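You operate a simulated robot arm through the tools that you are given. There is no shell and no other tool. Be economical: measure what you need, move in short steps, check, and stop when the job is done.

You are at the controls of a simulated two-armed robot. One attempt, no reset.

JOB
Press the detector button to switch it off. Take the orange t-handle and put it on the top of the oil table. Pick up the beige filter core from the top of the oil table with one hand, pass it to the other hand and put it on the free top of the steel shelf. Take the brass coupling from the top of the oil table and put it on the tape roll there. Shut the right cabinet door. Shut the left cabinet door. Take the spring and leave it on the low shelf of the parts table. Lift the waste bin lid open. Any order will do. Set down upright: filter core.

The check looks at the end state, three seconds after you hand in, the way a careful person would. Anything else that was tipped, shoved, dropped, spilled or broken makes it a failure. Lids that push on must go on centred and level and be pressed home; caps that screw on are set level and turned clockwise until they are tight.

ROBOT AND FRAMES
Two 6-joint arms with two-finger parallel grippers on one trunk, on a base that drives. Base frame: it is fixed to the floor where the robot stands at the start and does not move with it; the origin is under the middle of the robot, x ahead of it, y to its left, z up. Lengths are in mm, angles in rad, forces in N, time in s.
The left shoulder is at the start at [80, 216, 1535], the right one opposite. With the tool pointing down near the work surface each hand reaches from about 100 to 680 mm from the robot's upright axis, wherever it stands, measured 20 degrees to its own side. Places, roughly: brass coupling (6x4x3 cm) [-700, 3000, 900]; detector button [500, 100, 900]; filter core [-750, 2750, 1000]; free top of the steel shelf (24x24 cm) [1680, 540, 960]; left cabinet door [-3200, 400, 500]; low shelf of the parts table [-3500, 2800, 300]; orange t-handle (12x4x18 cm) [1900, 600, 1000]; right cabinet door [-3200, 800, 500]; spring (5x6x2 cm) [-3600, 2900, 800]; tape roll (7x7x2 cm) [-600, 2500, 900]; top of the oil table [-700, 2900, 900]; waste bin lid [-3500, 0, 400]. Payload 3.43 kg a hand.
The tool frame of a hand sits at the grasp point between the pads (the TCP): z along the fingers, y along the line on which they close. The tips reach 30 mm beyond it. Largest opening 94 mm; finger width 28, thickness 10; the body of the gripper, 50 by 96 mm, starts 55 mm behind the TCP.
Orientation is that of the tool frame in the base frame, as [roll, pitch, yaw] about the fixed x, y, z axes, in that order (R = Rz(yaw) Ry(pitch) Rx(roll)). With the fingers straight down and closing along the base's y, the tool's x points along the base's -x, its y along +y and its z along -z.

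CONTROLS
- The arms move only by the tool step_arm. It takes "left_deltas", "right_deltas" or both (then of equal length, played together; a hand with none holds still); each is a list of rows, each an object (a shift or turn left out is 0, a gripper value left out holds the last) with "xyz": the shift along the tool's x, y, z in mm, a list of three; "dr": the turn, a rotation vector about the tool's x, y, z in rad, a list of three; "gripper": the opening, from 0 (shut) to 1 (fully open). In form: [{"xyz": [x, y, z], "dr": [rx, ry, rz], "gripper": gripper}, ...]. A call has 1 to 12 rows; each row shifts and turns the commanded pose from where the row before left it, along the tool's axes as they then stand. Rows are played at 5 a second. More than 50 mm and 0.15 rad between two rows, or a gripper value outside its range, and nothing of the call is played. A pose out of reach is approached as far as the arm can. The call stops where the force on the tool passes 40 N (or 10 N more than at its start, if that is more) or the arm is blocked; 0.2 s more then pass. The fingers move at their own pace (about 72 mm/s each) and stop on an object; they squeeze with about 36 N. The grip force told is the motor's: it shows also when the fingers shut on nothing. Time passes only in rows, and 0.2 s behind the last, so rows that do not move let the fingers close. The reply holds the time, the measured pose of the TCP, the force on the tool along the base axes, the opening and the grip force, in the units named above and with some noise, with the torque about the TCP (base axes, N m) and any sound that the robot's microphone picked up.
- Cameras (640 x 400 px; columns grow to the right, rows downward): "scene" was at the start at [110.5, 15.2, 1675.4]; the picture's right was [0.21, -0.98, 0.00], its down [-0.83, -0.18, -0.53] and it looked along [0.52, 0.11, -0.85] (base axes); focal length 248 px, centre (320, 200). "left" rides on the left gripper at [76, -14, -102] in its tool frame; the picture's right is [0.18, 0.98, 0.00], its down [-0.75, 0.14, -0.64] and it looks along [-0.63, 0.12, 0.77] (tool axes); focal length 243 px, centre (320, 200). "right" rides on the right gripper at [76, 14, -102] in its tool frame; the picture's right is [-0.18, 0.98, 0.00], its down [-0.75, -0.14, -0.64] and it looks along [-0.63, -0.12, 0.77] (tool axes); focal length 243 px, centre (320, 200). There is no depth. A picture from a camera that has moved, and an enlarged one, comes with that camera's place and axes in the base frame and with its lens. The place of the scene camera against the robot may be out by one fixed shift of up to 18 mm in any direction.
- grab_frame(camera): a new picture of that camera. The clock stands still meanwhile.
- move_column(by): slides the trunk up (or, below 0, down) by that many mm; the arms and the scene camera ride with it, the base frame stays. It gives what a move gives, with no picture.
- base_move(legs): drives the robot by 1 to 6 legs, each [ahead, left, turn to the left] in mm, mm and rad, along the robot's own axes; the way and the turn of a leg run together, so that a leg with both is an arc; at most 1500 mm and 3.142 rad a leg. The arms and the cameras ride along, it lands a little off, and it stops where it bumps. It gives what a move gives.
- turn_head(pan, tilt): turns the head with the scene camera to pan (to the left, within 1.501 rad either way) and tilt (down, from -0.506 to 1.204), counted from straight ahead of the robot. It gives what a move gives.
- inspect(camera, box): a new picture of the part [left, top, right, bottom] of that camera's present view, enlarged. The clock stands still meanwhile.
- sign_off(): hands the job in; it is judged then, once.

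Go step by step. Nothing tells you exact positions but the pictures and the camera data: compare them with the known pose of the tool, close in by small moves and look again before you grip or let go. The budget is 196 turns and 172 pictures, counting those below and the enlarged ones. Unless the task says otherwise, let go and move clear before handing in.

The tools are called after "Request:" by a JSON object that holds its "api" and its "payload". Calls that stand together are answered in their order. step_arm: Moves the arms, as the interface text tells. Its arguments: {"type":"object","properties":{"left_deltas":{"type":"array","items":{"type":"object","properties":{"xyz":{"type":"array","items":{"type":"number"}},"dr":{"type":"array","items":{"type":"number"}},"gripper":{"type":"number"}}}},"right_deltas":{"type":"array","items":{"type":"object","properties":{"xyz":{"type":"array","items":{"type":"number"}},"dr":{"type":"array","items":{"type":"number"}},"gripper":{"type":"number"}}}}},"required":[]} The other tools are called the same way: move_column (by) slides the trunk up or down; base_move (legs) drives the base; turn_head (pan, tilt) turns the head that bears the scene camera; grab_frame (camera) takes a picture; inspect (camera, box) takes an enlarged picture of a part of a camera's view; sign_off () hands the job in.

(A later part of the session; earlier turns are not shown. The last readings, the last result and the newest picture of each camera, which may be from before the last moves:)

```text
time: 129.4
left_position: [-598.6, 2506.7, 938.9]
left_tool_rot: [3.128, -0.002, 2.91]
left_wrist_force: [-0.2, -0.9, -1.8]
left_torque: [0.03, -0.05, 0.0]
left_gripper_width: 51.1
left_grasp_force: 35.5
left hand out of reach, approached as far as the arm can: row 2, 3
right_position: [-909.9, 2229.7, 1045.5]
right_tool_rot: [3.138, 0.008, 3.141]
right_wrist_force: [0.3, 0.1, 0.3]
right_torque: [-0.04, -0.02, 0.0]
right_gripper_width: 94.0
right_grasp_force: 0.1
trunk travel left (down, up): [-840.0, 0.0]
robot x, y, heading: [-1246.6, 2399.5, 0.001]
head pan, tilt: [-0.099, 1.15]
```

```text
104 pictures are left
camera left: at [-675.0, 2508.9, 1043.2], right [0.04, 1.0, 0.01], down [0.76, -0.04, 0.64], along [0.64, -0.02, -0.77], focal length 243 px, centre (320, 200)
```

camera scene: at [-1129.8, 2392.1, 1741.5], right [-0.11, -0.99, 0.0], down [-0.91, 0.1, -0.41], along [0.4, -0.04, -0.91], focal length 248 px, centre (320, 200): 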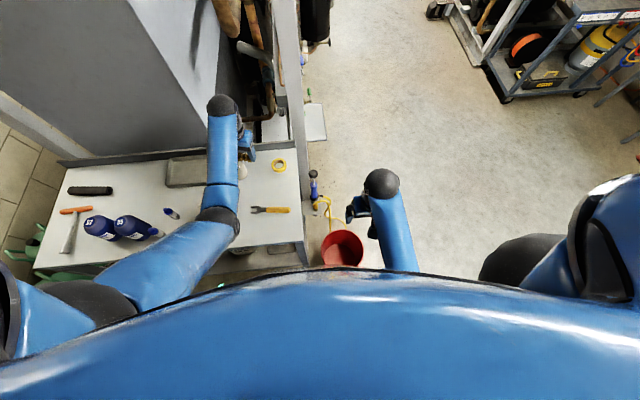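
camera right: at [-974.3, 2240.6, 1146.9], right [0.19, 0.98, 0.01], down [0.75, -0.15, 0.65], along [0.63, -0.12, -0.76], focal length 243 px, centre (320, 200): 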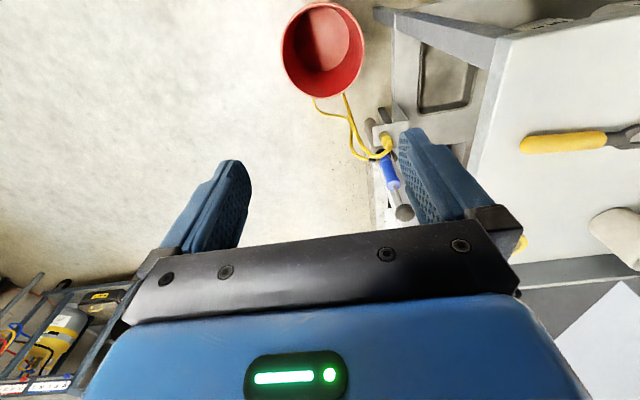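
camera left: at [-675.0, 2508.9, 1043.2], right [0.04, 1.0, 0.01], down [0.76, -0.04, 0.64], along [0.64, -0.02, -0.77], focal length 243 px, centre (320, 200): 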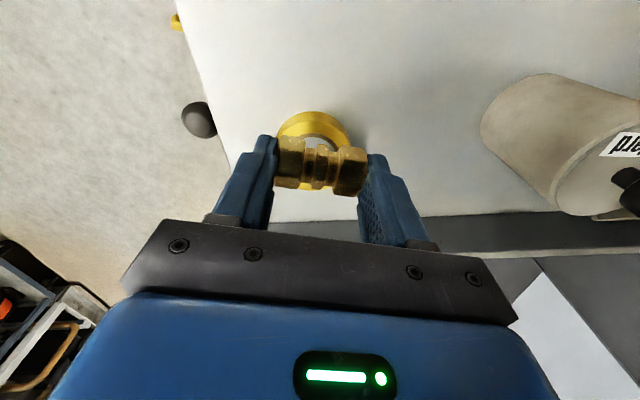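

The arm is at its limit low down; I'll raise the hand, then lower the trunk instead.

Request:
{"api": "step_arm", "payload": {"left_deltas": [{"xyz": [0, 0, -25]}, {"xyz": [-8, -4, -20]}, {"xyz": [-3.5, -4, 0]}, {}]}}

Request:
{"api": "move_column", "payload": {"by": -45}}

Request:
{"api": "grab_frame", "payload": {"camera": "left"}}

```text
time: 130.4
left_position: [-588.1, 2496.1, 983.7]
left_tool_rot: [3.128, -0.002, 2.911]
left_wrist_force: [-0.1, -0.2, -0.6]
left_torque: [0.0, -0.03, 0.0]
left_gripper_width: 51.0
left_grasp_force: 35.9
right_position: [-909.8, 2230.3, 1046.0]
right_tool_rot: [3.137, 0.005, -3.141]
right_wrist_force: [-0.3, 0.6, -0.2]
right_torque: [0.01, 0.03, -0.01]
right_gripper_width: 94.0
right_grasp_force: 0.1
trunk travel left (down, up): [-840.0, 0.0]
robot x, y, heading: [-1246.6, 2396.1, 0.0]
head pan, tilt: [-0.099, 1.15]
```

```text
time: 131.3
left_position: [-588.8, 2495.6, 938.6]
left_tool_rot: [3.125, -0.001, 2.91]
left_wrist_force: [-0.4, -0.3, -0.4]
left_torque: [-0.02, -0.06, 0.0]
left_gripper_width: 51.0
left_grasp_force: 35.8
right_position: [-910.0, 2229.8, 1000.0]
right_tool_rot: [3.136, 0.01, -3.141]
right_wrist_force: [-0.1, 0.8, 0.3]
right_torque: [0.01, 0.01, 0.0]
right_gripper_width: 94.2
right_grasp_force: 0.2
trunk travel left (down, up): [-795.0, 45.0]
robot x, y, heading: [-1247.4, 2399.5, -0.005]
head pan, tilt: [-0.099, 1.15]
```

```text
103 pictures are left
camera left: at [-666.2, 2498.3, 1042.5], right [0.04, 1.0, 0.01], down [0.76, -0.04, 0.64], along [0.64, -0.02, -0.77], focal length 243 px, centre (320, 200)
```

left: 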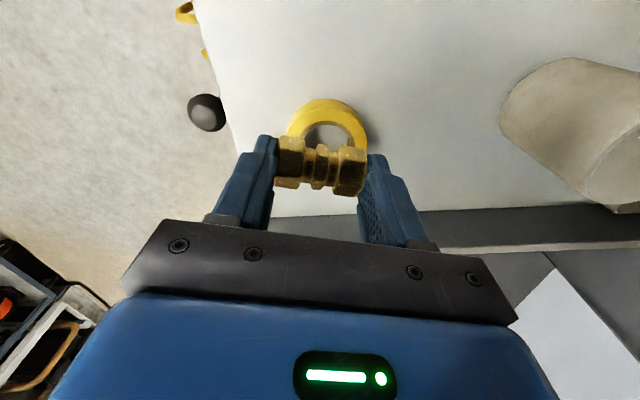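

Shift 5 mm left and lower gently until it touches the tape.

Request:
{"api": "step_arm", "payload": {"left_deltas": [{"xyz": [1, 5.5, 5]}, {"xyz": [0, 0, 5]}, {"xyz": [0, 0, 5]}, {"xyz": [0, 0, 3]}, {}]}}

Request:
{"api": "grab_frame", "payload": {"camera": "left"}}

```text
time: 132.5
left_position: [-589.1, 2500.4, 920.9]
left_tool_rot: [3.127, -0.001, 2.911]
left_wrist_force: [1.1, 0.4, -1.7]
left_torque: [0.0, -0.01, 0.0]
left_gripper_width: 50.8
left_grasp_force: 36.0
right_position: [-910.6, 2230.3, 1000.7]
right_tool_rot: [3.138, 0.007, 3.141]
right_wrist_force: [-0.3, 1.0, 0.4]
right_torque: [0.0, 0.03, -0.02]
right_gripper_width: 94.1
right_grasp_force: 0.1
trunk travel left (down, up): [-795.0, 45.0]
robot x, y, heading: [-1250.7, 2398.2, -0.003]
head pan, tilt: [-0.099, 1.15]
```

```text
102 pictures are left
camera left: at [-665.8, 2504.6, 1023.6], right [0.04, 1.0, 0.01], down [0.76, -0.04, 0.64], along [0.64, -0.02, -0.77], focal length 243 px, centre (320, 200)
```

left: 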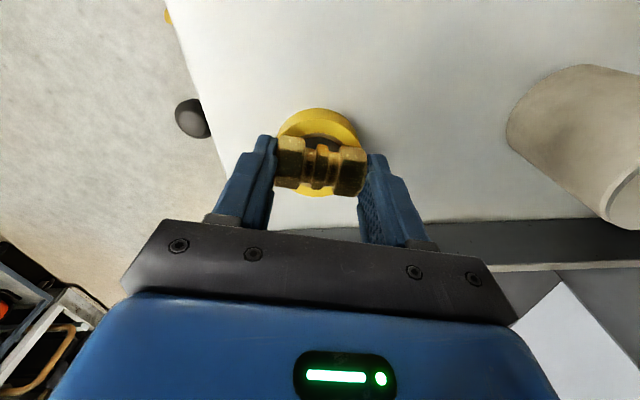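

Request:
{"api": "step_arm", "payload": {"left_deltas": [{"xyz": [0, 0, 2]}, {"xyz": [0, 0, 2]}, {"xyz": [0, 0, 1.5]}, {"xyz": [0, 0, 1.5]}]}}

```text
time: 133.5
left_position: [-588.0, 2501.3, 916.7]
left_tool_rot: [3.125, 0.0, 2.912]
left_wrist_force: [0.0, -0.4, 9.9]
left_torque: [-0.2, 0.04, 0.01]
left_gripper_width: 51.1
left_grasp_force: 35.7
right_position: [-911.8, 2229.9, 1002.2]
right_tool_rot: [3.139, 0.009, -3.141]
right_wrist_force: [0.2, -0.2, -0.4]
right_torque: [0.03, -0.01, 0.01]
right_gripper_width: 93.8
right_grasp_force: 0.1
trunk travel left (down, up): [-795.0, 45.0]
robot x, y, heading: [-1248.1, 2396.0, -0.003]
head pan, tilt: [-0.099, 1.15]
```

Contact with ~10 N at z=916.7 as predicted. Release slowly and rise.

Request:
{"api": "step_arm", "payload": {"left_deltas": [{"gripper": 0.62}, {"gripper": 0.8}, {}, {"xyz": [0, 0, -20]}, {"xyz": [0, 0, -40]}, {"xyz": [0, 0, -40]}]}}

Request:
{"api": "grab_frame", "payload": {"camera": "left"}}

```text
time: 134.9
left_position: [-590.8, 2500.5, 1013.8]
left_tool_rot: [3.126, 0.0, 2.911]
left_wrist_force: [0.5, -0.4, 0.0]
left_torque: [0.0, 0.0, -0.01]
left_gripper_width: 75.0
left_grasp_force: 0.1
right_position: [-911.5, 2228.9, 1001.1]
right_tool_rot: [3.137, 0.008, -3.14]
right_wrist_force: [0.0, 0.1, 0.3]
right_torque: [-0.02, 0.02, 0.01]
right_gripper_width: 93.8
right_grasp_force: 0.0
trunk travel left (down, up): [-795.0, 45.0]
robot x, y, heading: [-1245.2, 2397.9, -0.0]
head pan, tilt: [-0.099, 1.15]
```

```text
101 pictures are left
camera left: at [-667.2, 2502.5, 1116.8], right [0.04, 1.0, 0.02], down [0.76, -0.04, 0.64], along [0.64, -0.02, -0.77], focal length 243 px, centre (320, 200)
```

left: 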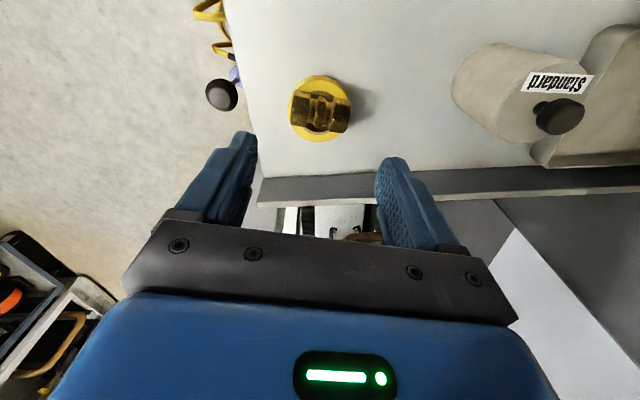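

Coupling sits on the tape. Now I'll raise the trunk, retract the left hand and shift left to look at the filter-core candidates.

Request:
{"api": "move_column", "payload": {"by": 45}}

Request:
{"api": "step_arm", "payload": {"left_deltas": [{"xyz": [45, 0, 0]}, {"xyz": [45, 0, 0]}, {"xyz": [45, 0, 0]}, {"xyz": [45, 0, 0]}, {"xyz": [45, 0, 0]}, {"xyz": [45, 0, 0], "dr": [0, 0, -0.1]}, {"xyz": [30, 0, 0], "dr": [0, 0, -0.13]}]}}

Request:
{"api": "base_move", "payload": {"legs": [[-60, 0, 0], [0, 230, 0]]}}

Request:
{"api": "grab_frame", "payload": {"camera": "left"}}

Request:
{"api": "turn_head", "payload": {"pan": 0, "tilt": 0.85}}

Request:
{"api": "grab_frame", "payload": {"camera": "scene"}}

```text
time: 135.8
left_position: [-589.9, 2499.0, 1057.1]
left_tool_rot: [3.127, -0.003, 2.91]
left_wrist_force: [0.2, -0.7, 0.3]
left_torque: [-0.02, 0.02, 0.01]
left_gripper_width: 75.3
left_grasp_force: 0.0
right_position: [-910.7, 2229.2, 1045.4]
right_tool_rot: [3.138, 0.008, -3.14]
right_wrist_force: [-0.9, 0.6, -0.1]
right_torque: [0.02, 0.0, -0.01]
right_gripper_width: 93.9
right_grasp_force: 0.0
trunk travel left (down, up): [-840.0, 0.0]
robot x, y, heading: [-1247.8, 2397.7, -0.006]
head pan, tilt: [-0.099, 1.15]
```

```text
time: 137.3
left_position: [-882.4, 2565.8, 1042.4]
left_tool_rot: [3.127, 0.005, -3.139]
left_wrist_force: [-0.1, 0.5, -0.6]
left_torque: [-0.01, -0.02, 0.01]
left_gripper_width: 75.4
left_grasp_force: 0.1
left hand out of reach, approached as far as the arm can: row 5, 6
right_position: [-910.8, 2229.4, 1046.6]
right_tool_rot: [3.139, 0.009, 3.141]
right_wrist_force: [0.5, -0.2, 0.3]
right_torque: [-0.01, -0.03, -0.01]
right_gripper_width: 94.1
right_grasp_force: 0.1
trunk travel left (down, up): [-840.0, 0.0]
robot x, y, heading: [-1247.3, 2399.0, 0.0]
head pan, tilt: [-0.099, 1.15]
```

```text
time: 139.7
left_position: [-939.7, 2792.3, 1041.9]
left_tool_rot: [3.121, 0.003, 3.138]
left_wrist_force: [0.4, -0.4, -0.1]
left_torque: [0.01, 0.01, 0.02]
left_gripper_width: 75.2
left_grasp_force: 0.0
right_position: [-969.4, 2456.2, 1046.5]
right_tool_rot: [3.135, 0.007, 3.139]
right_wrist_force: [0.0, -0.9, 0.0]
right_torque: [0.0, 0.04, -0.03]
right_gripper_width: 94.0
right_grasp_force: 0.0
trunk travel left (down, up): [-840.0, 0.0]
robot x, y, heading: [-1307.7, 2633.7, -0.006]
head pan, tilt: [-0.099, 1.15]
```

```text
100 pictures are left
camera left: at [-1016.1, 2775.9, 1144.7], right [-0.18, 0.98, 0.02], down [0.75, 0.13, 0.65], along [0.63, 0.13, -0.76], focal length 243 px, centre (320, 200)
```

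left: 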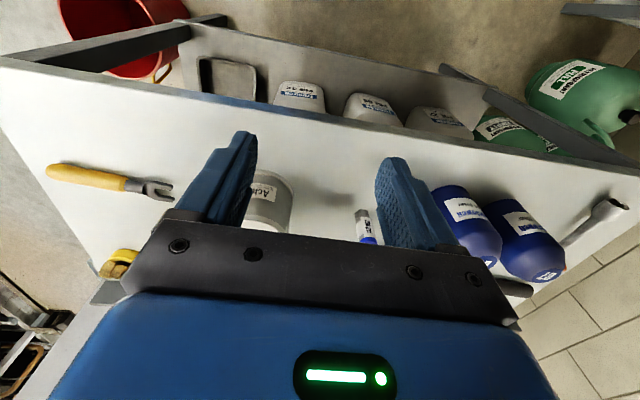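

```text
time: 140.5
left_position: [-941.5, 2794.4, 1040.5]
left_tool_rot: [3.128, 0.004, 3.138]
left_wrist_force: [0.4, 0.8, 0.0]
left_torque: [0.03, 0.04, 0.03]
left_gripper_width: 75.4
left_grasp_force: 0.1
right_position: [-969.7, 2458.3, 1046.5]
right_tool_rot: [3.139, 0.007, 3.139]
right_wrist_force: [1.2, 0.1, -0.1]
right_torque: [0.0, -0.02, -0.01]
right_gripper_width: 94.0
right_grasp_force: 0.0
trunk travel left (down, up): [-840.0, 0.0]
robot x, y, heading: [-1308.6, 2629.0, -0.001]
head pan, tilt: [0.0, 0.85]
```

```text
99 pictures are left
camera scene: at [-1184.4, 2628.8, 1762.4], right [0.0, -1.0, 0.0], down [-0.75, 0.0, -0.66], along [0.66, 0.0, -0.75], focal length 248 px, centre (320, 200)
```

scene: 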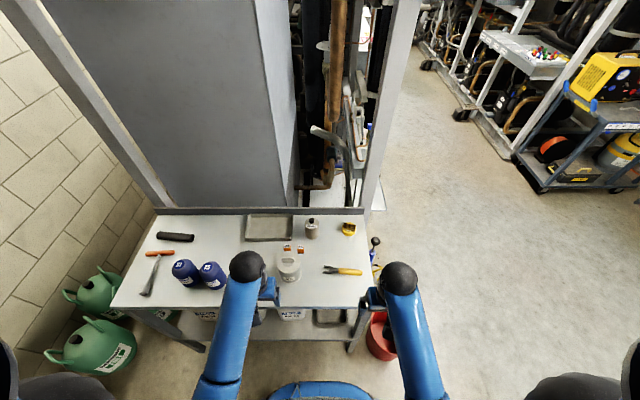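

Request:
{"api": "inspect", "payload": {"camera": "scene", "box": [260, 205, 372, 285]}}

```text
5.00 times, centred on (316, 245) of scene
camera zoom: at [-1184.4, 2628.8, 1762.4], right [0.0, -1.0, 0.0], down [-0.75, 0.0, -0.66], along [0.66, 0.0, -0.75], focal length 1240 px, centre (340, -25)
```

zoom: 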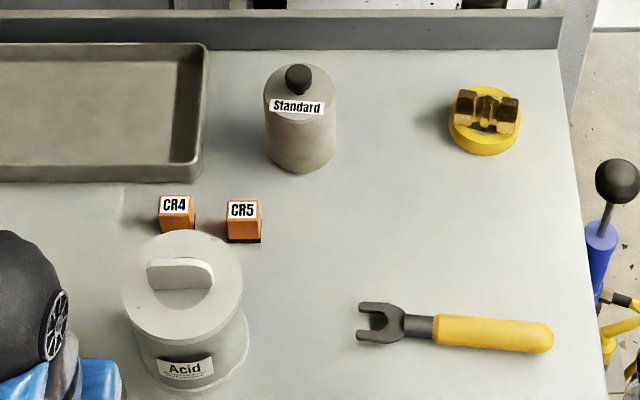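

Two candidates: "Acid" (pale, grey-white) and "Standard" (warmer tone). I want a same-light colour comparison by the hand camera before choosing.

Request:
{"api": "step_arm", "payload": {"left_deltas": [{"xyz": [-30, -45, 0], "gripper": 1}, {"xyz": [-30, -25, 0]}, {}]}}

Request:
{"api": "grab_frame", "payload": {"camera": "left"}}

```text
refused: row 1 steps farther than a row can; nothing moved
```

```text
97 pictures are left
camera left: at [-1017.0, 2779.7, 1144.4], right [-0.18, 0.98, 0.01], down [0.75, 0.13, 0.65], along [0.63, 0.13, -0.76], focal length 243 px, centre (320, 200)
```

left: 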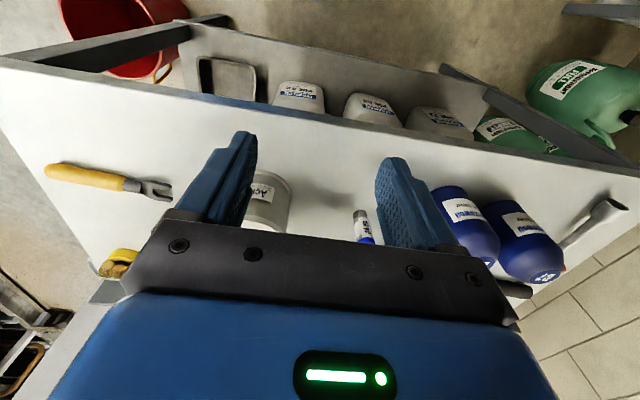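

Request:
{"api": "step_arm", "payload": {"left_deltas": [{"xyz": [-30, -30, 0], "gripper": 1}, {"xyz": [-40, -20, 0]}, {"xyz": [-25, 0, 0]}, {}]}}

Request:
{"api": "grab_frame", "payload": {"camera": "left"}}

```text
time: 141.5
left_position: [-847.2, 2743.8, 1042.4]
left_tool_rot: [3.13, 0.006, 3.138]
left_wrist_force: [-0.8, -0.1, 0.1]
left_torque: [-0.02, -0.03, -0.02]
left_gripper_width: 94.0
left_grasp_force: 0.0
right_position: [-971.5, 2460.3, 1047.5]
right_tool_rot: [3.139, 0.009, 3.14]
right_wrist_force: [0.6, -0.6, -0.8]
right_torque: [0.01, -0.02, -0.02]
right_gripper_width: 93.9
right_grasp_force: 0.2
trunk travel left (down, up): [-840.0, 0.0]
robot x, y, heading: [-1304.6, 2627.4, -0.001]
head pan, tilt: [0.0, 0.85]
```

```text
96 pictures are left
camera left: at [-923.6, 2728.9, 1144.9], right [-0.18, 0.98, 0.01], down [0.75, 0.13, 0.65], along [0.64, 0.13, -0.76], focal length 243 px, centre (320, 200)
```

left: 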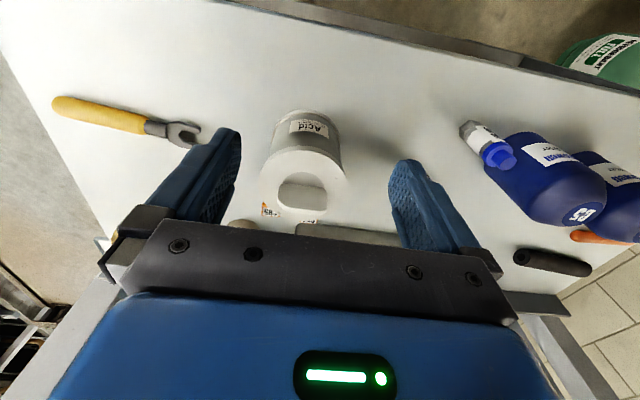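

"Acid" is plainly white in the same light, while "Standard" is the beige one, so the Standard core at about [-598,2664] is the target. I'll pick it by its knob with the left hand; moving base and hand over.

Request:
{"api": "base_move", "payload": {"legs": [[0, -130, 0], [52, 0, 0]]}}

Request:
{"api": "step_arm", "payload": {"left_deltas": [{"xyz": [-45, 0, 0], "gripper": 0.7}, {"xyz": [-45, 0, 0]}, {"xyz": [-45, 15, 0]}, {"xyz": [-20, 15, 0]}, {}]}}

Request:
{"api": "grab_frame", "payload": {"camera": "left"}}

```text
time: 143.3
left_position: [-805.7, 2615.7, 1046.7]
left_tool_rot: [3.132, 0.014, 3.137]
left_wrist_force: [-0.5, 0.5, 0.6]
left_torque: [-0.02, -0.05, -0.02]
left_gripper_width: 93.9
left_grasp_force: 0.1
right_position: [-928.8, 2331.5, 1049.8]
right_tool_rot: [3.14, 0.017, 3.136]
right_wrist_force: [-1.2, -0.2, 0.5]
right_torque: [-0.03, -0.07, -0.01]
right_gripper_width: 94.0
right_grasp_force: 0.1
trunk travel left (down, up): [-840.0, 0.0]
robot x, y, heading: [-1255.5, 2500.0, -0.001]
head pan, tilt: [0.0, 0.85]
```

```text
time: 144.5
left_position: [-639.8, 2643.4, 1044.8]
left_tool_rot: [3.125, 0.003, 3.138]
left_wrist_force: [0.0, 0.0, 0.3]
left_torque: [-0.01, 0.02, -0.02]
left_gripper_width: 65.9
left_grasp_force: 0.1
right_position: [-918.2, 2329.9, 1045.6]
right_tool_rot: [3.138, 0.006, 3.137]
right_wrist_force: [-0.8, -0.4, -0.6]
right_torque: [0.02, 0.01, 0.02]
right_gripper_width: 93.8
right_grasp_force: 0.0
trunk travel left (down, up): [-840.0, 0.0]
robot x, y, heading: [-1256.5, 2502.9, 0.002]
head pan, tilt: [0.0, 0.85]
```

```text
95 pictures are left
camera left: at [-716.0, 2628.9, 1147.3], right [-0.18, 0.98, 0.01], down [0.75, 0.13, 0.65], along [0.63, 0.13, -0.76], focal length 243 px, centre (320, 200)
```

left: 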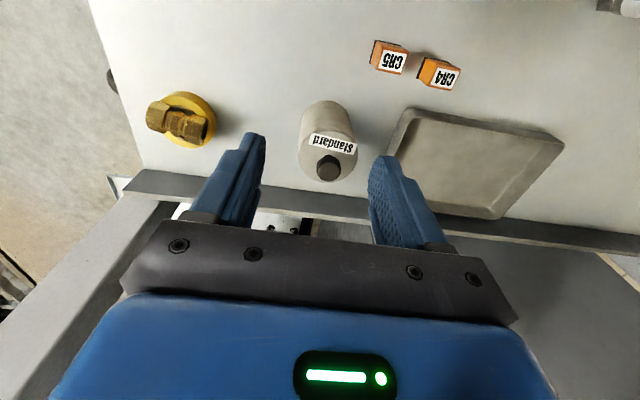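

Core axis ≈[-612,2658], knob top ≈983, lid ≈961. Move over it and lower to z≈1010.

Request:
{"api": "step_arm", "payload": {"left_deltas": [{"xyz": [-27, 15, 0]}, {"xyz": [0, 0, 18]}, {"xyz": [0, 0, 15]}, {}]}}

Request:
{"api": "grab_frame", "payload": {"camera": "left"}}

Request:
{"api": "inspect", "payload": {"camera": "scene", "box": [180, 180, 360, 292]}}

```text
time: 145.5
left_position: [-612.3, 2657.2, 1010.3]
left_tool_rot: [3.128, 0.004, 3.136]
left_wrist_force: [0.5, 0.1, 1.1]
left_torque: [0.03, -0.02, 0.0]
left_gripper_width: 65.9
left_grasp_force: 0.0
right_position: [-919.6, 2329.8, 1046.3]
right_tool_rot: [3.138, 0.007, 3.135]
right_wrist_force: [0.4, 0.0, -0.5]
right_torque: [0.0, -0.02, -0.01]
right_gripper_width: 94.3
right_grasp_force: 0.1
trunk travel left (down, up): [-840.0, 0.0]
robot x, y, heading: [-1254.3, 2499.5, -0.004]
head pan, tilt: [0.0, 0.85]
```

```text
94 pictures are left
camera left: at [-689.0, 2642.9, 1113.9], right [-0.18, 0.98, 0.01], down [0.75, 0.13, 0.65], along [0.63, 0.13, -0.76], focal length 243 px, centre (320, 200)
```

left: 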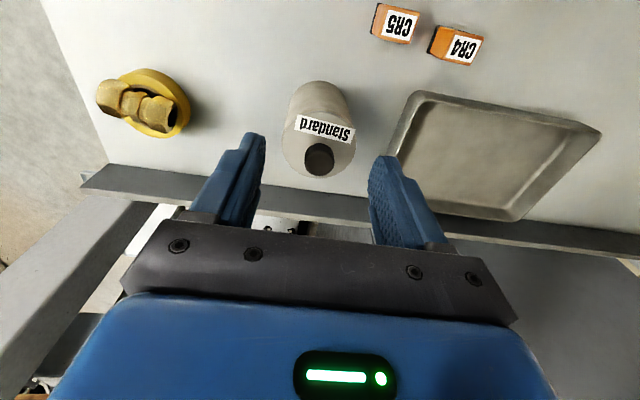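

```text
3.56 times, centred on (270, 236) of scene
camera zoom: at [-1133.8, 2500.9, 1762.6], right [0.0, -1.0, 0.0], down [-0.75, 0.0, -0.66], along [0.66, 0.0, -0.75], focal length 882 px, centre (498, 72)
```

zoom: 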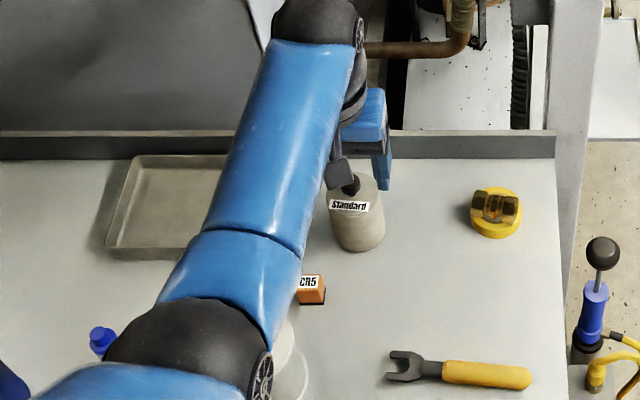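

Refined: axis ≈[-600,2660], knob top ≈963. Shift and lower a bit more, then recheck.

Request:
{"api": "step_arm", "payload": {"left_deltas": [{"xyz": [-11, 3, 0]}, {"xyz": [0, 0, 15]}, {}]}}

Request:
{"api": "grab_frame", "payload": {"camera": "left"}}

```text
time: 146.3
left_position: [-601.8, 2661.2, 993.4]
left_tool_rot: [3.128, 0.004, 3.136]
left_wrist_force: [0.1, -0.5, -0.1]
left_torque: [0.03, 0.0, 0.0]
left_gripper_width: 66.0
left_grasp_force: 0.0
right_position: [-919.0, 2331.0, 1046.3]
right_tool_rot: [3.137, 0.008, 3.137]
right_wrist_force: [-0.2, -0.6, 0.4]
right_torque: [0.0, 0.0, 0.01]
right_gripper_width: 94.1
right_grasp_force: 0.0
trunk travel left (down, up): [-840.0, 0.0]
robot x, y, heading: [-1257.4, 2503.0, 0.0]
head pan, tilt: [0.0, 0.85]
```

```text
92 pictures are left
camera left: at [-677.1, 2646.9, 1098.0], right [-0.18, 0.98, 0.01], down [0.75, 0.13, 0.65], along [0.63, 0.13, -0.76], focal length 243 px, centre (320, 200)
```

left: 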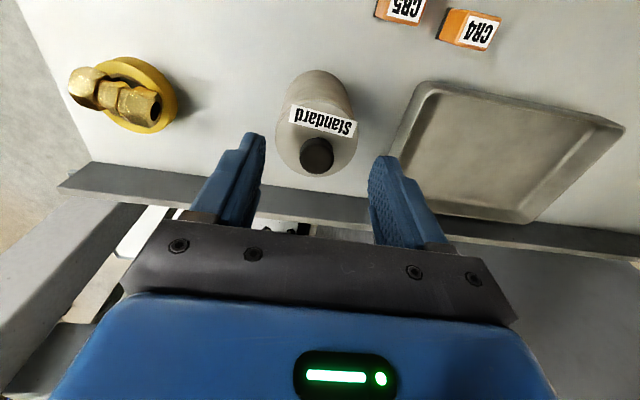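

Aligned. Lower to z≈976 and close on the knob.

Request:
{"api": "step_arm", "payload": {"left_deltas": [{"xyz": [0, 0, 9]}, {"xyz": [0, 0, 8]}, {}]}}

Request:
{"api": "grab_frame", "payload": {"camera": "left"}}

```text
time: 147.1
left_position: [-601.3, 2662.1, 978.3]
left_tool_rot: [3.126, 0.003, 3.138]
left_wrist_force: [-0.1, -0.7, 0.5]
left_torque: [0.02, -0.01, 0.04]
left_gripper_width: 65.6
left_grasp_force: 0.1
right_position: [-919.7, 2329.2, 1045.7]
right_tool_rot: [3.137, 0.007, 3.137]
right_wrist_force: [1.2, -0.1, -0.8]
right_torque: [-0.02, 0.01, 0.01]
right_gripper_width: 94.1
right_grasp_force: 0.1
trunk travel left (down, up): [-840.0, 0.0]
robot x, y, heading: [-1253.5, 2497.5, -0.001]
head pan, tilt: [0.0, 0.85]
```

```text
91 pictures are left
camera left: at [-677.3, 2646.9, 1081.2], right [-0.18, 0.98, 0.01], down [0.75, 0.13, 0.65], along [0.63, 0.13, -0.76], focal length 243 px, centre (320, 200)
```

left: 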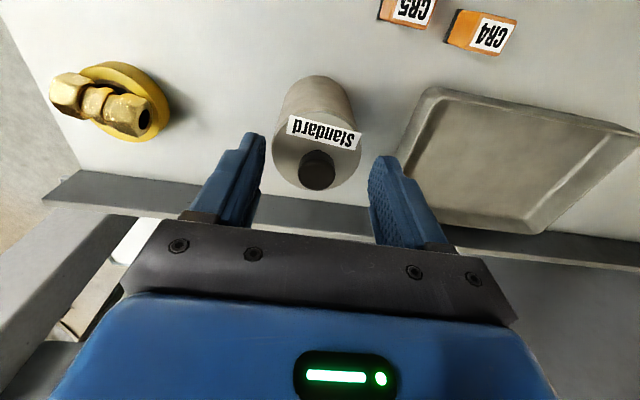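

Request:
{"api": "step_arm", "payload": {"left_deltas": [{"xyz": [0, 0, 3]}, {"gripper": 0}, {}, {}, {}]}}

Request:
{"api": "grab_frame", "payload": {"camera": "left"}}

```text
time: 148.3
left_position: [-601.7, 2661.2, 975.4]
left_tool_rot: [3.126, 0.005, 3.136]
left_wrist_force: [0.7, 0.1, 0.3]
left_torque: [-0.12, -0.05, 0.03]
left_gripper_width: 21.3
left_grasp_force: 36.4
right_position: [-920.3, 2329.8, 1045.8]
right_tool_rot: [3.138, 0.006, 3.136]
right_wrist_force: [0.5, -0.1, -0.4]
right_torque: [0.0, 0.0, 0.0]
right_gripper_width: 94.0
right_grasp_force: 0.1
trunk travel left (down, up): [-840.0, 0.0]
robot x, y, heading: [-1256.3, 2498.0, -0.001]
head pan, tilt: [0.0, 0.85]
```

```text
90 pictures are left
camera left: at [-676.9, 2647.0, 1077.9], right [-0.18, 0.98, 0.01], down [0.75, 0.13, 0.65], along [0.63, 0.13, -0.76], focal length 243 px, centre (320, 200)
```

left: 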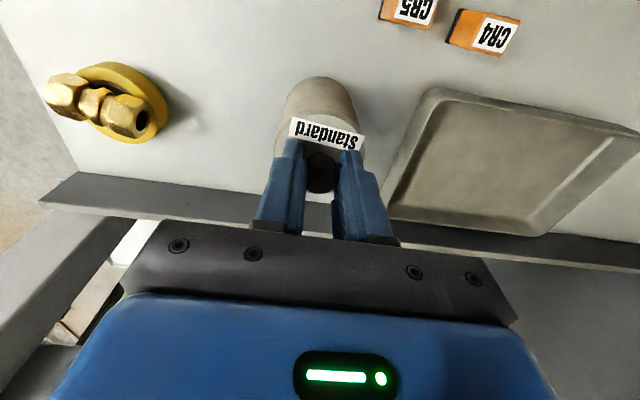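

Gripped (21 mm). Lift straight up and check it follows.

Request:
{"api": "step_arm", "payload": {"left_deltas": [{"xyz": [0, 0, -10]}, {"xyz": [0, 0, -30]}, {"xyz": [0, 0, -30]}, {}]}}

Request:
{"api": "grab_frame", "payload": {"camera": "left"}}

Request:
{"api": "grab_frame", "payload": {"camera": "scene"}}

```text
time: 149.3
left_position: [-601.3, 2661.4, 1046.2]
left_tool_rot: [3.127, 0.002, 3.136]
left_wrist_force: [-0.3, 0.4, -3.3]
left_torque: [-0.03, -0.01, -0.03]
left_gripper_width: 21.2
left_grasp_force: 35.8
right_position: [-919.6, 2330.0, 1044.4]
right_tool_rot: [3.139, 0.007, 3.137]
right_wrist_force: [0.1, -0.2, 0.5]
right_torque: [0.03, -0.01, -0.02]
right_gripper_width: 93.9
right_grasp_force: 0.1
trunk travel left (down, up): [-840.0, 0.0]
robot x, y, heading: [-1254.8, 2500.6, -0.006]
head pan, tilt: [0.0, 0.85]
```

```text
89 pictures are left
camera left: at [-676.7, 2647.1, 1148.5], right [-0.18, 0.98, 0.01], down [0.75, 0.13, 0.65], along [0.63, 0.13, -0.76], focal length 243 px, centre (320, 200)
```

left: 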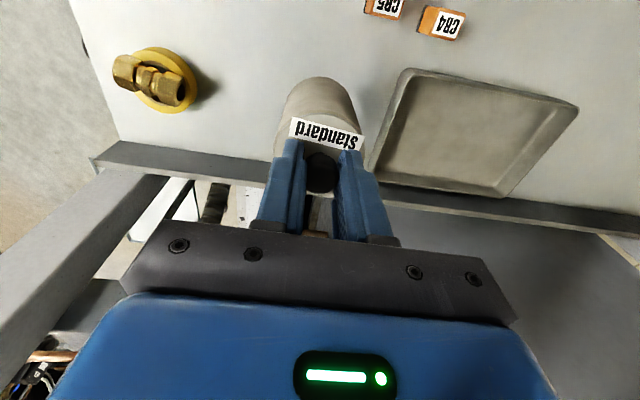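

```text
88 pictures are left
camera scene: at [-1132.2, 2500.9, 1762.4], right [0.0, -1.0, 0.0], down [-0.75, 0.0, -0.66], along [0.66, 0.0, -0.75], focal length 248 px, centre (320, 200)
```

scene: 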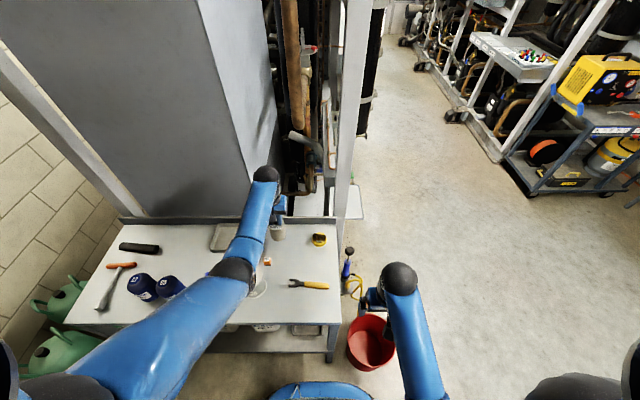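

The core is lifted securely. Shift it slightly right, away from the Acid can, then back the base off to do the handover in free space.

Request:
{"api": "step_arm", "payload": {"left_deltas": [{"xyz": [0, -30, 0]}, {}]}}

Request:
{"api": "base_move", "payload": {"legs": [[-550, 0, 0]]}}

Request:
{"api": "step_arm", "payload": {"left_deltas": [{"xyz": [30, -20, 0]}, {"xyz": [40, -25, 0]}, {"xyz": [40, -25, 0]}, {"xyz": [40, 0, 0]}, {}, {}, {}, {}, {}, {}], "right_deltas": [{"xyz": [0, -25, 30], "dr": [0, 0, -0.15]}, {"xyz": [0, 0, 30], "dr": [0, 0, -0.15]}, {"dr": [0, 0, -0.15]}, {"dr": [0, 0, -0.15]}, {"dr": [0, 0, -0.15]}, {"dr": [0, -0.15, 0]}, {"dr": [0, -0.15, 0]}, {"dr": [0, -0.15, 0]}, {"dr": [0, -0.15, 0]}, {"dr": [0, -0.15, 0]}]}}

Request:
{"api": "grab_frame", "payload": {"camera": "scene"}}

```text
time: 149.9
left_position: [-602.1, 2629.4, 1044.9]
left_tool_rot: [3.125, 0.003, 3.136]
left_wrist_force: [-1.0, 0.4, -3.4]
left_torque: [-0.02, 0.01, 0.04]
left_gripper_width: 21.3
left_grasp_force: 36.2
right_position: [-919.1, 2330.0, 1045.8]
right_tool_rot: [3.138, 0.008, 3.136]
right_wrist_force: [-0.6, -0.9, 0.4]
right_torque: [-0.02, -0.04, -0.01]
right_gripper_width: 94.1
right_grasp_force: 0.0
trunk travel left (down, up): [-840.0, 0.0]
robot x, y, heading: [-1252.3, 2501.0, -0.002]
head pan, tilt: [0.0, 0.85]
```

```text
time: 153.0
left_position: [-1142.9, 2637.5, 1044.0]
left_tool_rot: [3.128, 0.001, -3.133]
left_wrist_force: [0.3, -0.5, -2.9]
left_torque: [-0.02, 0.0, 0.02]
left_gripper_width: 21.2
left_grasp_force: 36.2
right_position: [-1457.6, 2333.2, 1044.9]
right_tool_rot: [3.139, 0.006, -3.136]
right_wrist_force: [0.4, 0.8, -0.4]
right_torque: [-0.01, 0.04, -0.01]
right_gripper_width: 93.9
right_grasp_force: 0.1
trunk travel left (down, up): [-840.0, 0.0]
robot x, y, heading: [-1796.6, 2502.8, 0.008]
head pan, tilt: [0.0, 0.85]
```

```text
time: 155.2
left_position: [-1295.5, 2565.6, 1039.4]
left_tool_rot: [3.127, 0.004, -3.134]
left_wrist_force: [0.3, -0.5, -3.0]
left_torque: [0.0, 0.01, -0.02]
left_gripper_width: 21.0
left_grasp_force: 36.3
right_position: [-1453.4, 2330.5, 989.8]
right_tool_rot: [-3.108, 0.767, -2.262]
right_wrist_force: [0.0, 0.0, -1.1]
right_torque: [0.0, -0.04, -0.01]
right_gripper_width: 93.9
right_grasp_force: 0.0
trunk travel left (down, up): [-840.0, 0.0]
robot x, y, heading: [-1798.6, 2493.9, 0.008]
head pan, tilt: [0.0, 0.85]
```

```text
87 pictures are left
camera scene: at [-1674.9, 2501.1, 1760.5], right [0.01, -1.0, 0.0], down [-0.75, -0.01, -0.66], along [0.66, 0.01, -0.75], focal length 248 px, centre (320, 200)
```

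scene: 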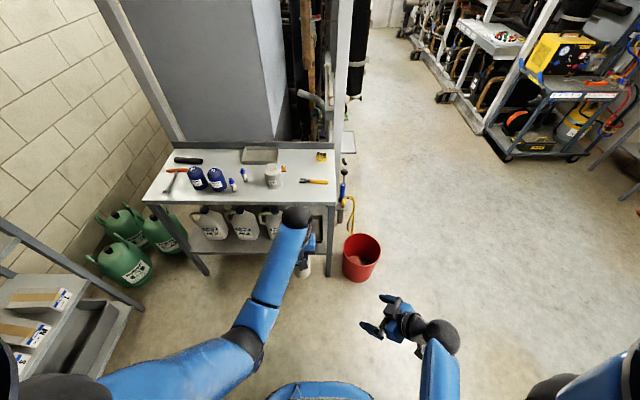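

Core hangs at [-1295,2566], bottom z≈925. I'll bring the right hand, tilted, toward its mid-body from the right, stopping short to look.

Request:
{"api": "step_arm", "payload": {"right_deltas": [{"dr": [0, -0.15, 0]}, {"xyz": [9, 21, 7]}, {"xyz": [9, 21, 7]}, {"xyz": [-27, 0, 35]}, {"xyz": [-27, 0, 35]}, {"xyz": [-27, 0, 35]}, {}]}}

Request:
{"api": "grab_frame", "payload": {"camera": "right"}}

Request:
{"api": "inspect", "payload": {"camera": "scene", "box": [230, 190, 470, 340]}}

```text
time: 155.6
left_position: [-1295.7, 2566.1, 1043.7]
left_tool_rot: [3.126, 0.001, -3.134]
left_wrist_force: [0.2, -0.1, -3.6]
left_torque: [0.0, 0.02, -0.02]
left_gripper_width: 21.2
left_grasp_force: 36.2
right_position: [-1453.1, 2354.8, 996.3]
right_tool_rot: [-3.081, 0.897, -2.132]
right_wrist_force: [-0.4, 0.1, -0.3]
right_torque: [0.01, 0.01, -0.01]
right_gripper_width: 94.0
right_grasp_force: 0.1
trunk travel left (down, up): [-840.0, 0.0]
robot x, y, heading: [-1802.1, 2500.4, 0.006]
head pan, tilt: [0.0, 0.85]
stopped in row 2 (right hand): the arm was blocked; the commanded pose is now the measured one
```

```text
86 pictures are left
camera right: at [-1536.5, 2257.6, 999.6], right [-0.74, 0.66, 0.11], down [0.07, -0.09, 0.99], along [0.67, 0.75, 0.02], focal length 243 px, centre (320, 200)
```

right: 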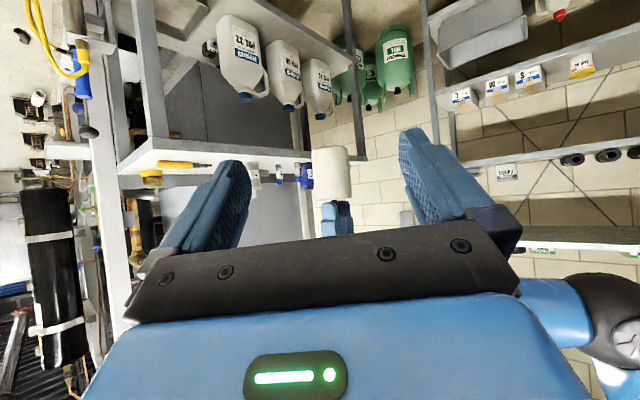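

```text
2.67 times, centred on (350, 265) of scene
camera zoom: at [-1674.8, 2501.2, 1764.5], right [0.01, -1.0, 0.0], down [-0.75, -0.01, -0.66], along [0.66, 0.0, -0.75], focal length 661 px, centre (240, 27)
```

zoom: 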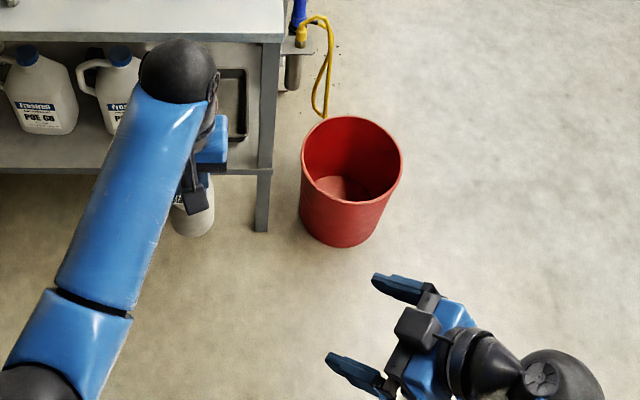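

Right hand is now in line with the core (azimuth ok). I'll try advancing along that line.

Request:
{"api": "step_arm", "payload": {"right_deltas": [{"xyz": [-20, 0, 25]}, {"xyz": [-20, 0, 25]}, {"xyz": [-20, 0, 25]}, {"xyz": [-20, 0, 25]}, {}]}}

Request:
{"api": "grab_frame", "payload": {"camera": "right"}}

```text
time: 156.8
left_position: [-1294.9, 2566.1, 1041.0]
left_tool_rot: [3.128, 0.003, -3.136]
left_wrist_force: [0.3, -0.2, -4.5]
left_torque: [0.03, 0.0, -0.02]
left_gripper_width: 21.1
left_grasp_force: 36.5
right_position: [-1381.1, 2460.9, 993.1]
right_tool_rot: [-3.085, 0.897, -2.142]
right_wrist_force: [1.1, -0.6, 0.5]
right_torque: [-0.02, 0.03, -0.05]
right_gripper_width: 93.9
right_grasp_force: 0.2
trunk travel left (down, up): [-840.0, 0.0]
robot x, y, heading: [-1797.4, 2495.7, 0.005]
head pan, tilt: [0.0, 0.85]
```

```text
84 pictures are left
camera right: at [-1466.1, 2364.2, 996.7], right [-0.74, 0.66, 0.11], down [0.07, -0.09, 0.99], along [0.67, 0.74, 0.02], focal length 243 px, centre (320, 200)
```

right: 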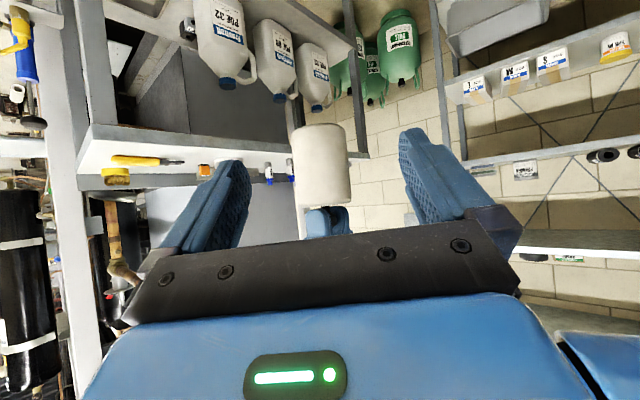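

Aligned. Adjust slightly, lower to mid-body, and advance around the can.

Request:
{"api": "step_arm", "payload": {"right_deltas": [{"xyz": [19, -8, 15]}, {"xyz": [-20, 0, 25]}, {"xyz": [-20, 0, 25]}, {}]}}

Request:
{"api": "grab_frame", "payload": {"camera": "right"}}

Request:
{"api": "inspect", "payload": {"camera": "scene", "box": [230, 190, 470, 340]}}

```text
time: 157.8
left_position: [-1294.9, 2566.9, 1041.0]
left_tool_rot: [3.129, 0.004, -3.132]
left_wrist_force: [0.1, 0.7, -3.5]
left_torque: [-0.01, -0.03, 0.01]
left_gripper_width: 21.1
left_grasp_force: 36.0
right_position: [-1339.6, 2506.7, 971.1]
right_tool_rot: [-3.088, 0.897, -2.142]
right_wrist_force: [-0.3, -0.3, 0.4]
right_torque: [-0.02, 0.01, -0.02]
right_gripper_width: 94.2
right_grasp_force: 0.1
trunk travel left (down, up): [-840.0, 0.0]
robot x, y, heading: [-1794.8, 2497.6, 0.007]
head pan, tilt: [0.0, 0.85]
```

```text
83 pictures are left
camera right: at [-1423.7, 2410.9, 974.0], right [-0.74, 0.66, 0.11], down [0.07, -0.09, 0.99], along [0.67, 0.74, 0.02], focal length 243 px, centre (320, 200)
```

right: 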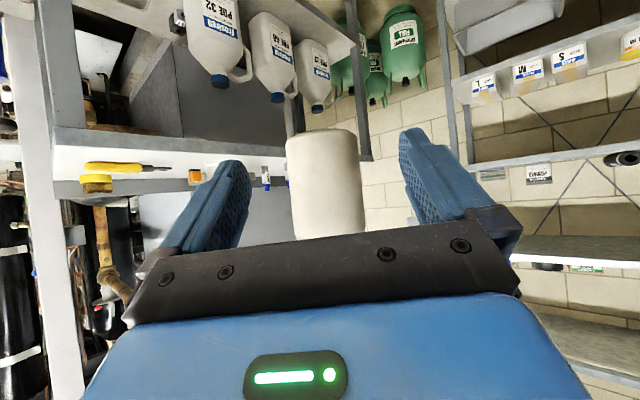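

```text
2.67 times, centred on (350, 265) of scene
camera zoom: at [-1675.4, 2500.9, 1762.5], right [0.01, -1.0, 0.0], down [-0.75, -0.01, -0.66], along [0.66, 0.01, -0.75], focal length 661 px, centre (240, 27)
```

zoom: 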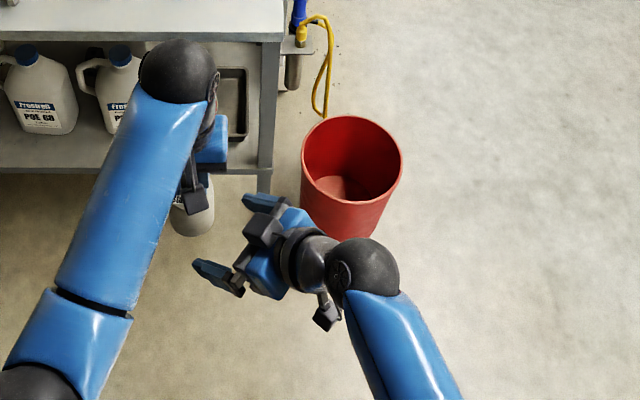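

Request:
{"api": "step_arm", "payload": {"right_deltas": [{"xyz": [-14, 0, 17.5]}, {"xyz": [-14, 0, 17.5]}, {"xyz": [-13, 0, 16]}, {}]}}

Request:
{"api": "grab_frame", "payload": {"camera": "right"}}

Request:
{"api": "inspect", "payload": {"camera": "scene", "box": [250, 200, 410, 300]}}

```text
time: 158.8
left_position: [-1293.3, 2568.7, 1041.7]
left_tool_rot: [3.123, 0.005, -3.131]
left_wrist_force: [17.2, 17.8, -12.8]
left_torque: [0.24, -0.13, 0.24]
left_gripper_width: 21.0
left_grasp_force: 35.9
right_position: [-1300.5, 2560.3, 969.1]
right_tool_rot: [-3.087, 0.897, -2.142]
right_wrist_force: [-17.4, -17.8, 9.5]
right_torque: [1.09, -1.22, -0.13]
right_gripper_width: 93.9
right_grasp_force: 0.0
trunk travel left (down, up): [-840.0, 0.0]
robot x, y, heading: [-1796.0, 2498.3, 0.004]
head pan, tilt: [0.0, 0.85]
```

```text
81 pictures are left
camera right: at [-1384.8, 2463.4, 972.2], right [-0.74, 0.66, 0.11], down [0.07, -0.09, 0.99], along [0.67, 0.74, 0.02], focal length 243 px, centre (320, 200)
```

right: 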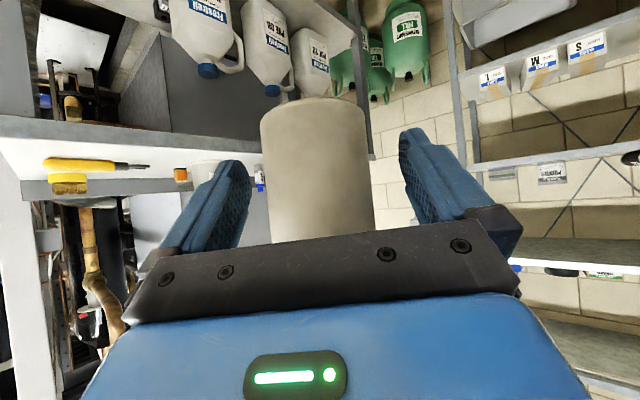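

```text
4.00 times, centred on (330, 250) of scene
camera zoom: at [-1675.1, 2500.9, 1762.5], right [0.01, -1.0, 0.0], down [-0.75, -0.01, -0.66], along [0.66, 0.01, -0.75], focal length 992 px, centre (280, 0)
```

zoom: 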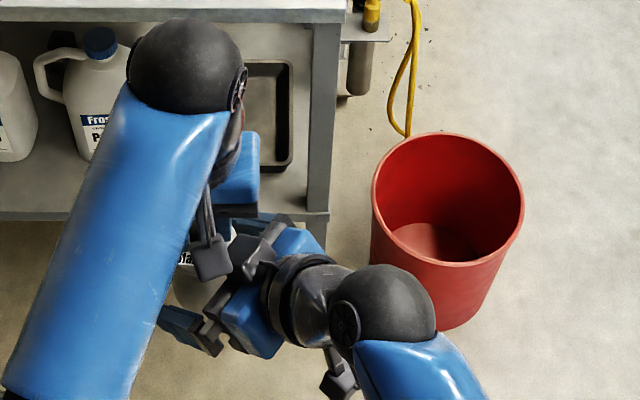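

The palm just touched the can (17 N). Back off 4 mm and close the right gripper.

Request:
{"api": "step_arm", "payload": {"right_deltas": [{"xyz": [2.8, 0, -3.5]}, {"gripper": 0}, {}, {}, {}]}}

Request:
{"api": "grab_frame", "payload": {"camera": "right"}}

```text
time: 160.0
left_position: [-1297.1, 2567.0, 1039.6]
left_tool_rot: [3.126, 0.0, -3.135]
left_wrist_force: [-20.9, 5.2, 9.6]
left_torque: [0.1, 0.43, 0.07]
left_gripper_width: 21.0
left_grasp_force: 35.9
right_position: [-1302.2, 2556.5, 968.4]
right_tool_rot: [-3.087, 0.897, -2.142]
right_wrist_force: [20.3, -5.0, -9.1]
right_torque: [0.24, 1.14, -0.32]
right_gripper_width: 62.0
right_grasp_force: 36.8
trunk travel left (down, up): [-840.0, 0.0]
robot x, y, heading: [-1800.8, 2502.0, 0.008]
head pan, tilt: [0.0, 0.85]
```

```text
79 pictures are left
camera right: at [-1386.2, 2459.8, 972.2], right [-0.74, 0.66, 0.11], down [0.07, -0.09, 0.99], along [0.67, 0.74, 0.02], focal length 243 px, centre (320, 200)
```

right: 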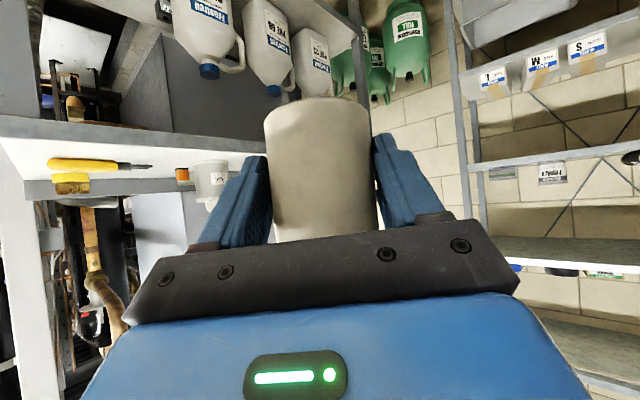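

Core held by the right hand too (62 mm). Open the left gripper, then lower the right hand with the core away from it.

Request:
{"api": "step_arm", "payload": {"left_deltas": [{"gripper": 0.4}, {"gripper": 0.6}, {}, {}, {}, {}, {}], "right_deltas": [{}, {}, {}, {"xyz": [7.8, 0, 6.2]}, {"xyz": [12, 0, 9.3]}, {"xyz": [16, 0, 12.4]}, {"xyz": [16, 0, 12.4]}]}}

Request:
{"api": "grab_frame", "payload": {"camera": "left"}}

Request:
{"api": "grab_frame", "payload": {"camera": "right"}}

```text
time: 160.9
left_position: [-1292.2, 2570.8, 1041.1]
left_tool_rot: [3.115, 0.008, -3.124]
left_wrist_force: [4.4, 21.4, -5.0]
left_torque: [0.16, -0.05, -0.16]
left_gripper_width: 45.1
left_grasp_force: 0.1
right_position: [-1304.1, 2553.2, 966.3]
right_tool_rot: [-3.089, 0.892, -2.148]
right_wrist_force: [-4.8, -20.6, 1.8]
right_torque: [1.37, -0.24, -0.03]
right_gripper_width: 62.2
right_grasp_force: 35.7
trunk travel left (down, up): [-840.0, 0.0]
robot x, y, heading: [-1796.0, 2500.5, 0.007]
head pan, tilt: [0.0, 0.85]
stopped in row 4 (left hand): the force on the tool passed its limit at 42 N (the readings are from after the stop); the commanded pose is now the measured one
```

```text
78 pictures are left
camera left: at [-1368.7, 2554.3, 1143.2], right [-0.2, 0.98, 0.02], down [0.75, 0.14, 0.65], along [0.63, 0.15, -0.76], focal length 243 px, centre (320, 200)
```

left: 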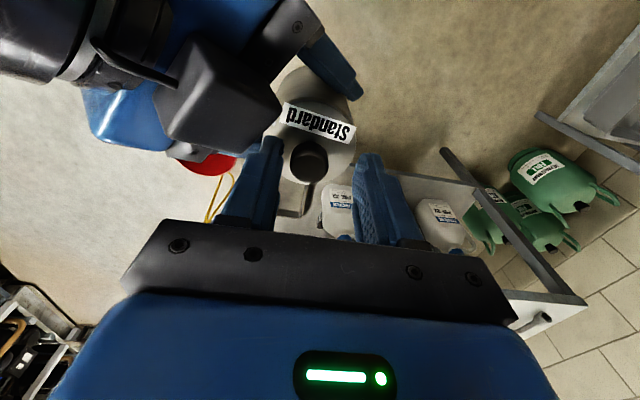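

```text
77 pictures are left
camera right: at [-1388.3, 2457.8, 970.3], right [-0.74, 0.66, 0.11], down [0.07, -0.09, 0.99], along [0.67, 0.74, 0.01], focal length 243 px, centre (320, 200)
```

right: 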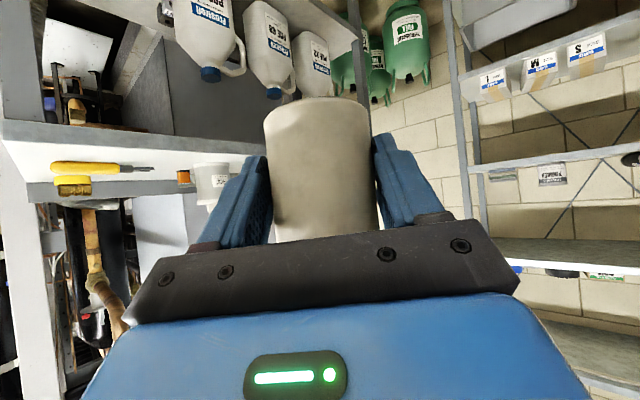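

The opened left finger touches the right gripper. Narrow the left opening to just clear the knob, then lower the right hand.

Request:
{"api": "step_arm", "payload": {"left_deltas": [{"gripper": 0.36}, {}, {}]}}

Request:
{"api": "step_arm", "payload": {"left_deltas": [{"xyz": [0, -3, 0]}, {}, {}, {}, {}], "right_deltas": [{}, {"xyz": [7.8, 0, 6.2]}, {"xyz": [12, 0, 9.3]}, {"xyz": [16, 0, 12.4]}, {"xyz": [16, 0, 12.4]}]}}

Request:
{"api": "grab_frame", "payload": {"camera": "left"}}

```text
time: 161.7
left_position: [-1292.7, 2569.2, 1041.6]
left_tool_rot: [3.123, 0.01, -3.127]
left_wrist_force: [-0.7, 0.1, 0.5]
left_torque: [-0.01, -0.04, 0.03]
left_gripper_width: 33.8
left_grasp_force: 0.0
right_position: [-1303.8, 2555.0, 967.2]
right_tool_rot: [-3.088, 0.893, -2.142]
right_wrist_force: [0.0, 0.2, -0.2]
right_torque: [-0.02, 0.0, 0.0]
right_gripper_width: 62.0
right_grasp_force: 36.1
trunk travel left (down, up): [-840.0, 0.0]
robot x, y, heading: [-1799.3, 2501.1, 0.003]
head pan, tilt: [0.0, 0.85]
```

```text
time: 162.9
left_position: [-1291.9, 2567.0, 1040.8]
left_tool_rot: [3.121, 0.009, -3.128]
left_wrist_force: [-0.3, 0.6, -0.6]
left_torque: [0.03, 0.02, 0.0]
left_gripper_width: 33.8
left_grasp_force: 0.0
right_position: [-1301.6, 2553.6, 902.5]
right_tool_rot: [-3.088, 0.898, -2.143]
right_wrist_force: [0.0, -0.1, 0.0]
right_torque: [-0.05, 0.01, -0.01]
right_gripper_width: 62.4
right_grasp_force: 35.8
trunk travel left (down, up): [-840.0, 0.0]
robot x, y, heading: [-1795.4, 2497.4, 0.007]
head pan, tilt: [0.0, 0.85]
```

```text
76 pictures are left
camera left: at [-1368.7, 2550.0, 1143.7], right [-0.2, 0.98, 0.02], down [0.75, 0.14, 0.65], along [0.64, 0.14, -0.76], focal length 243 px, centre (320, 200)
```

left: 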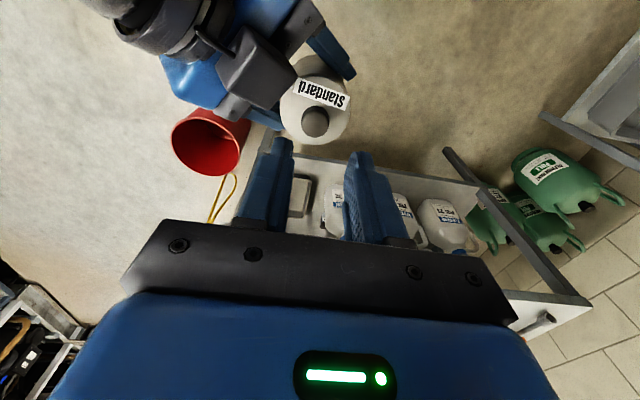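

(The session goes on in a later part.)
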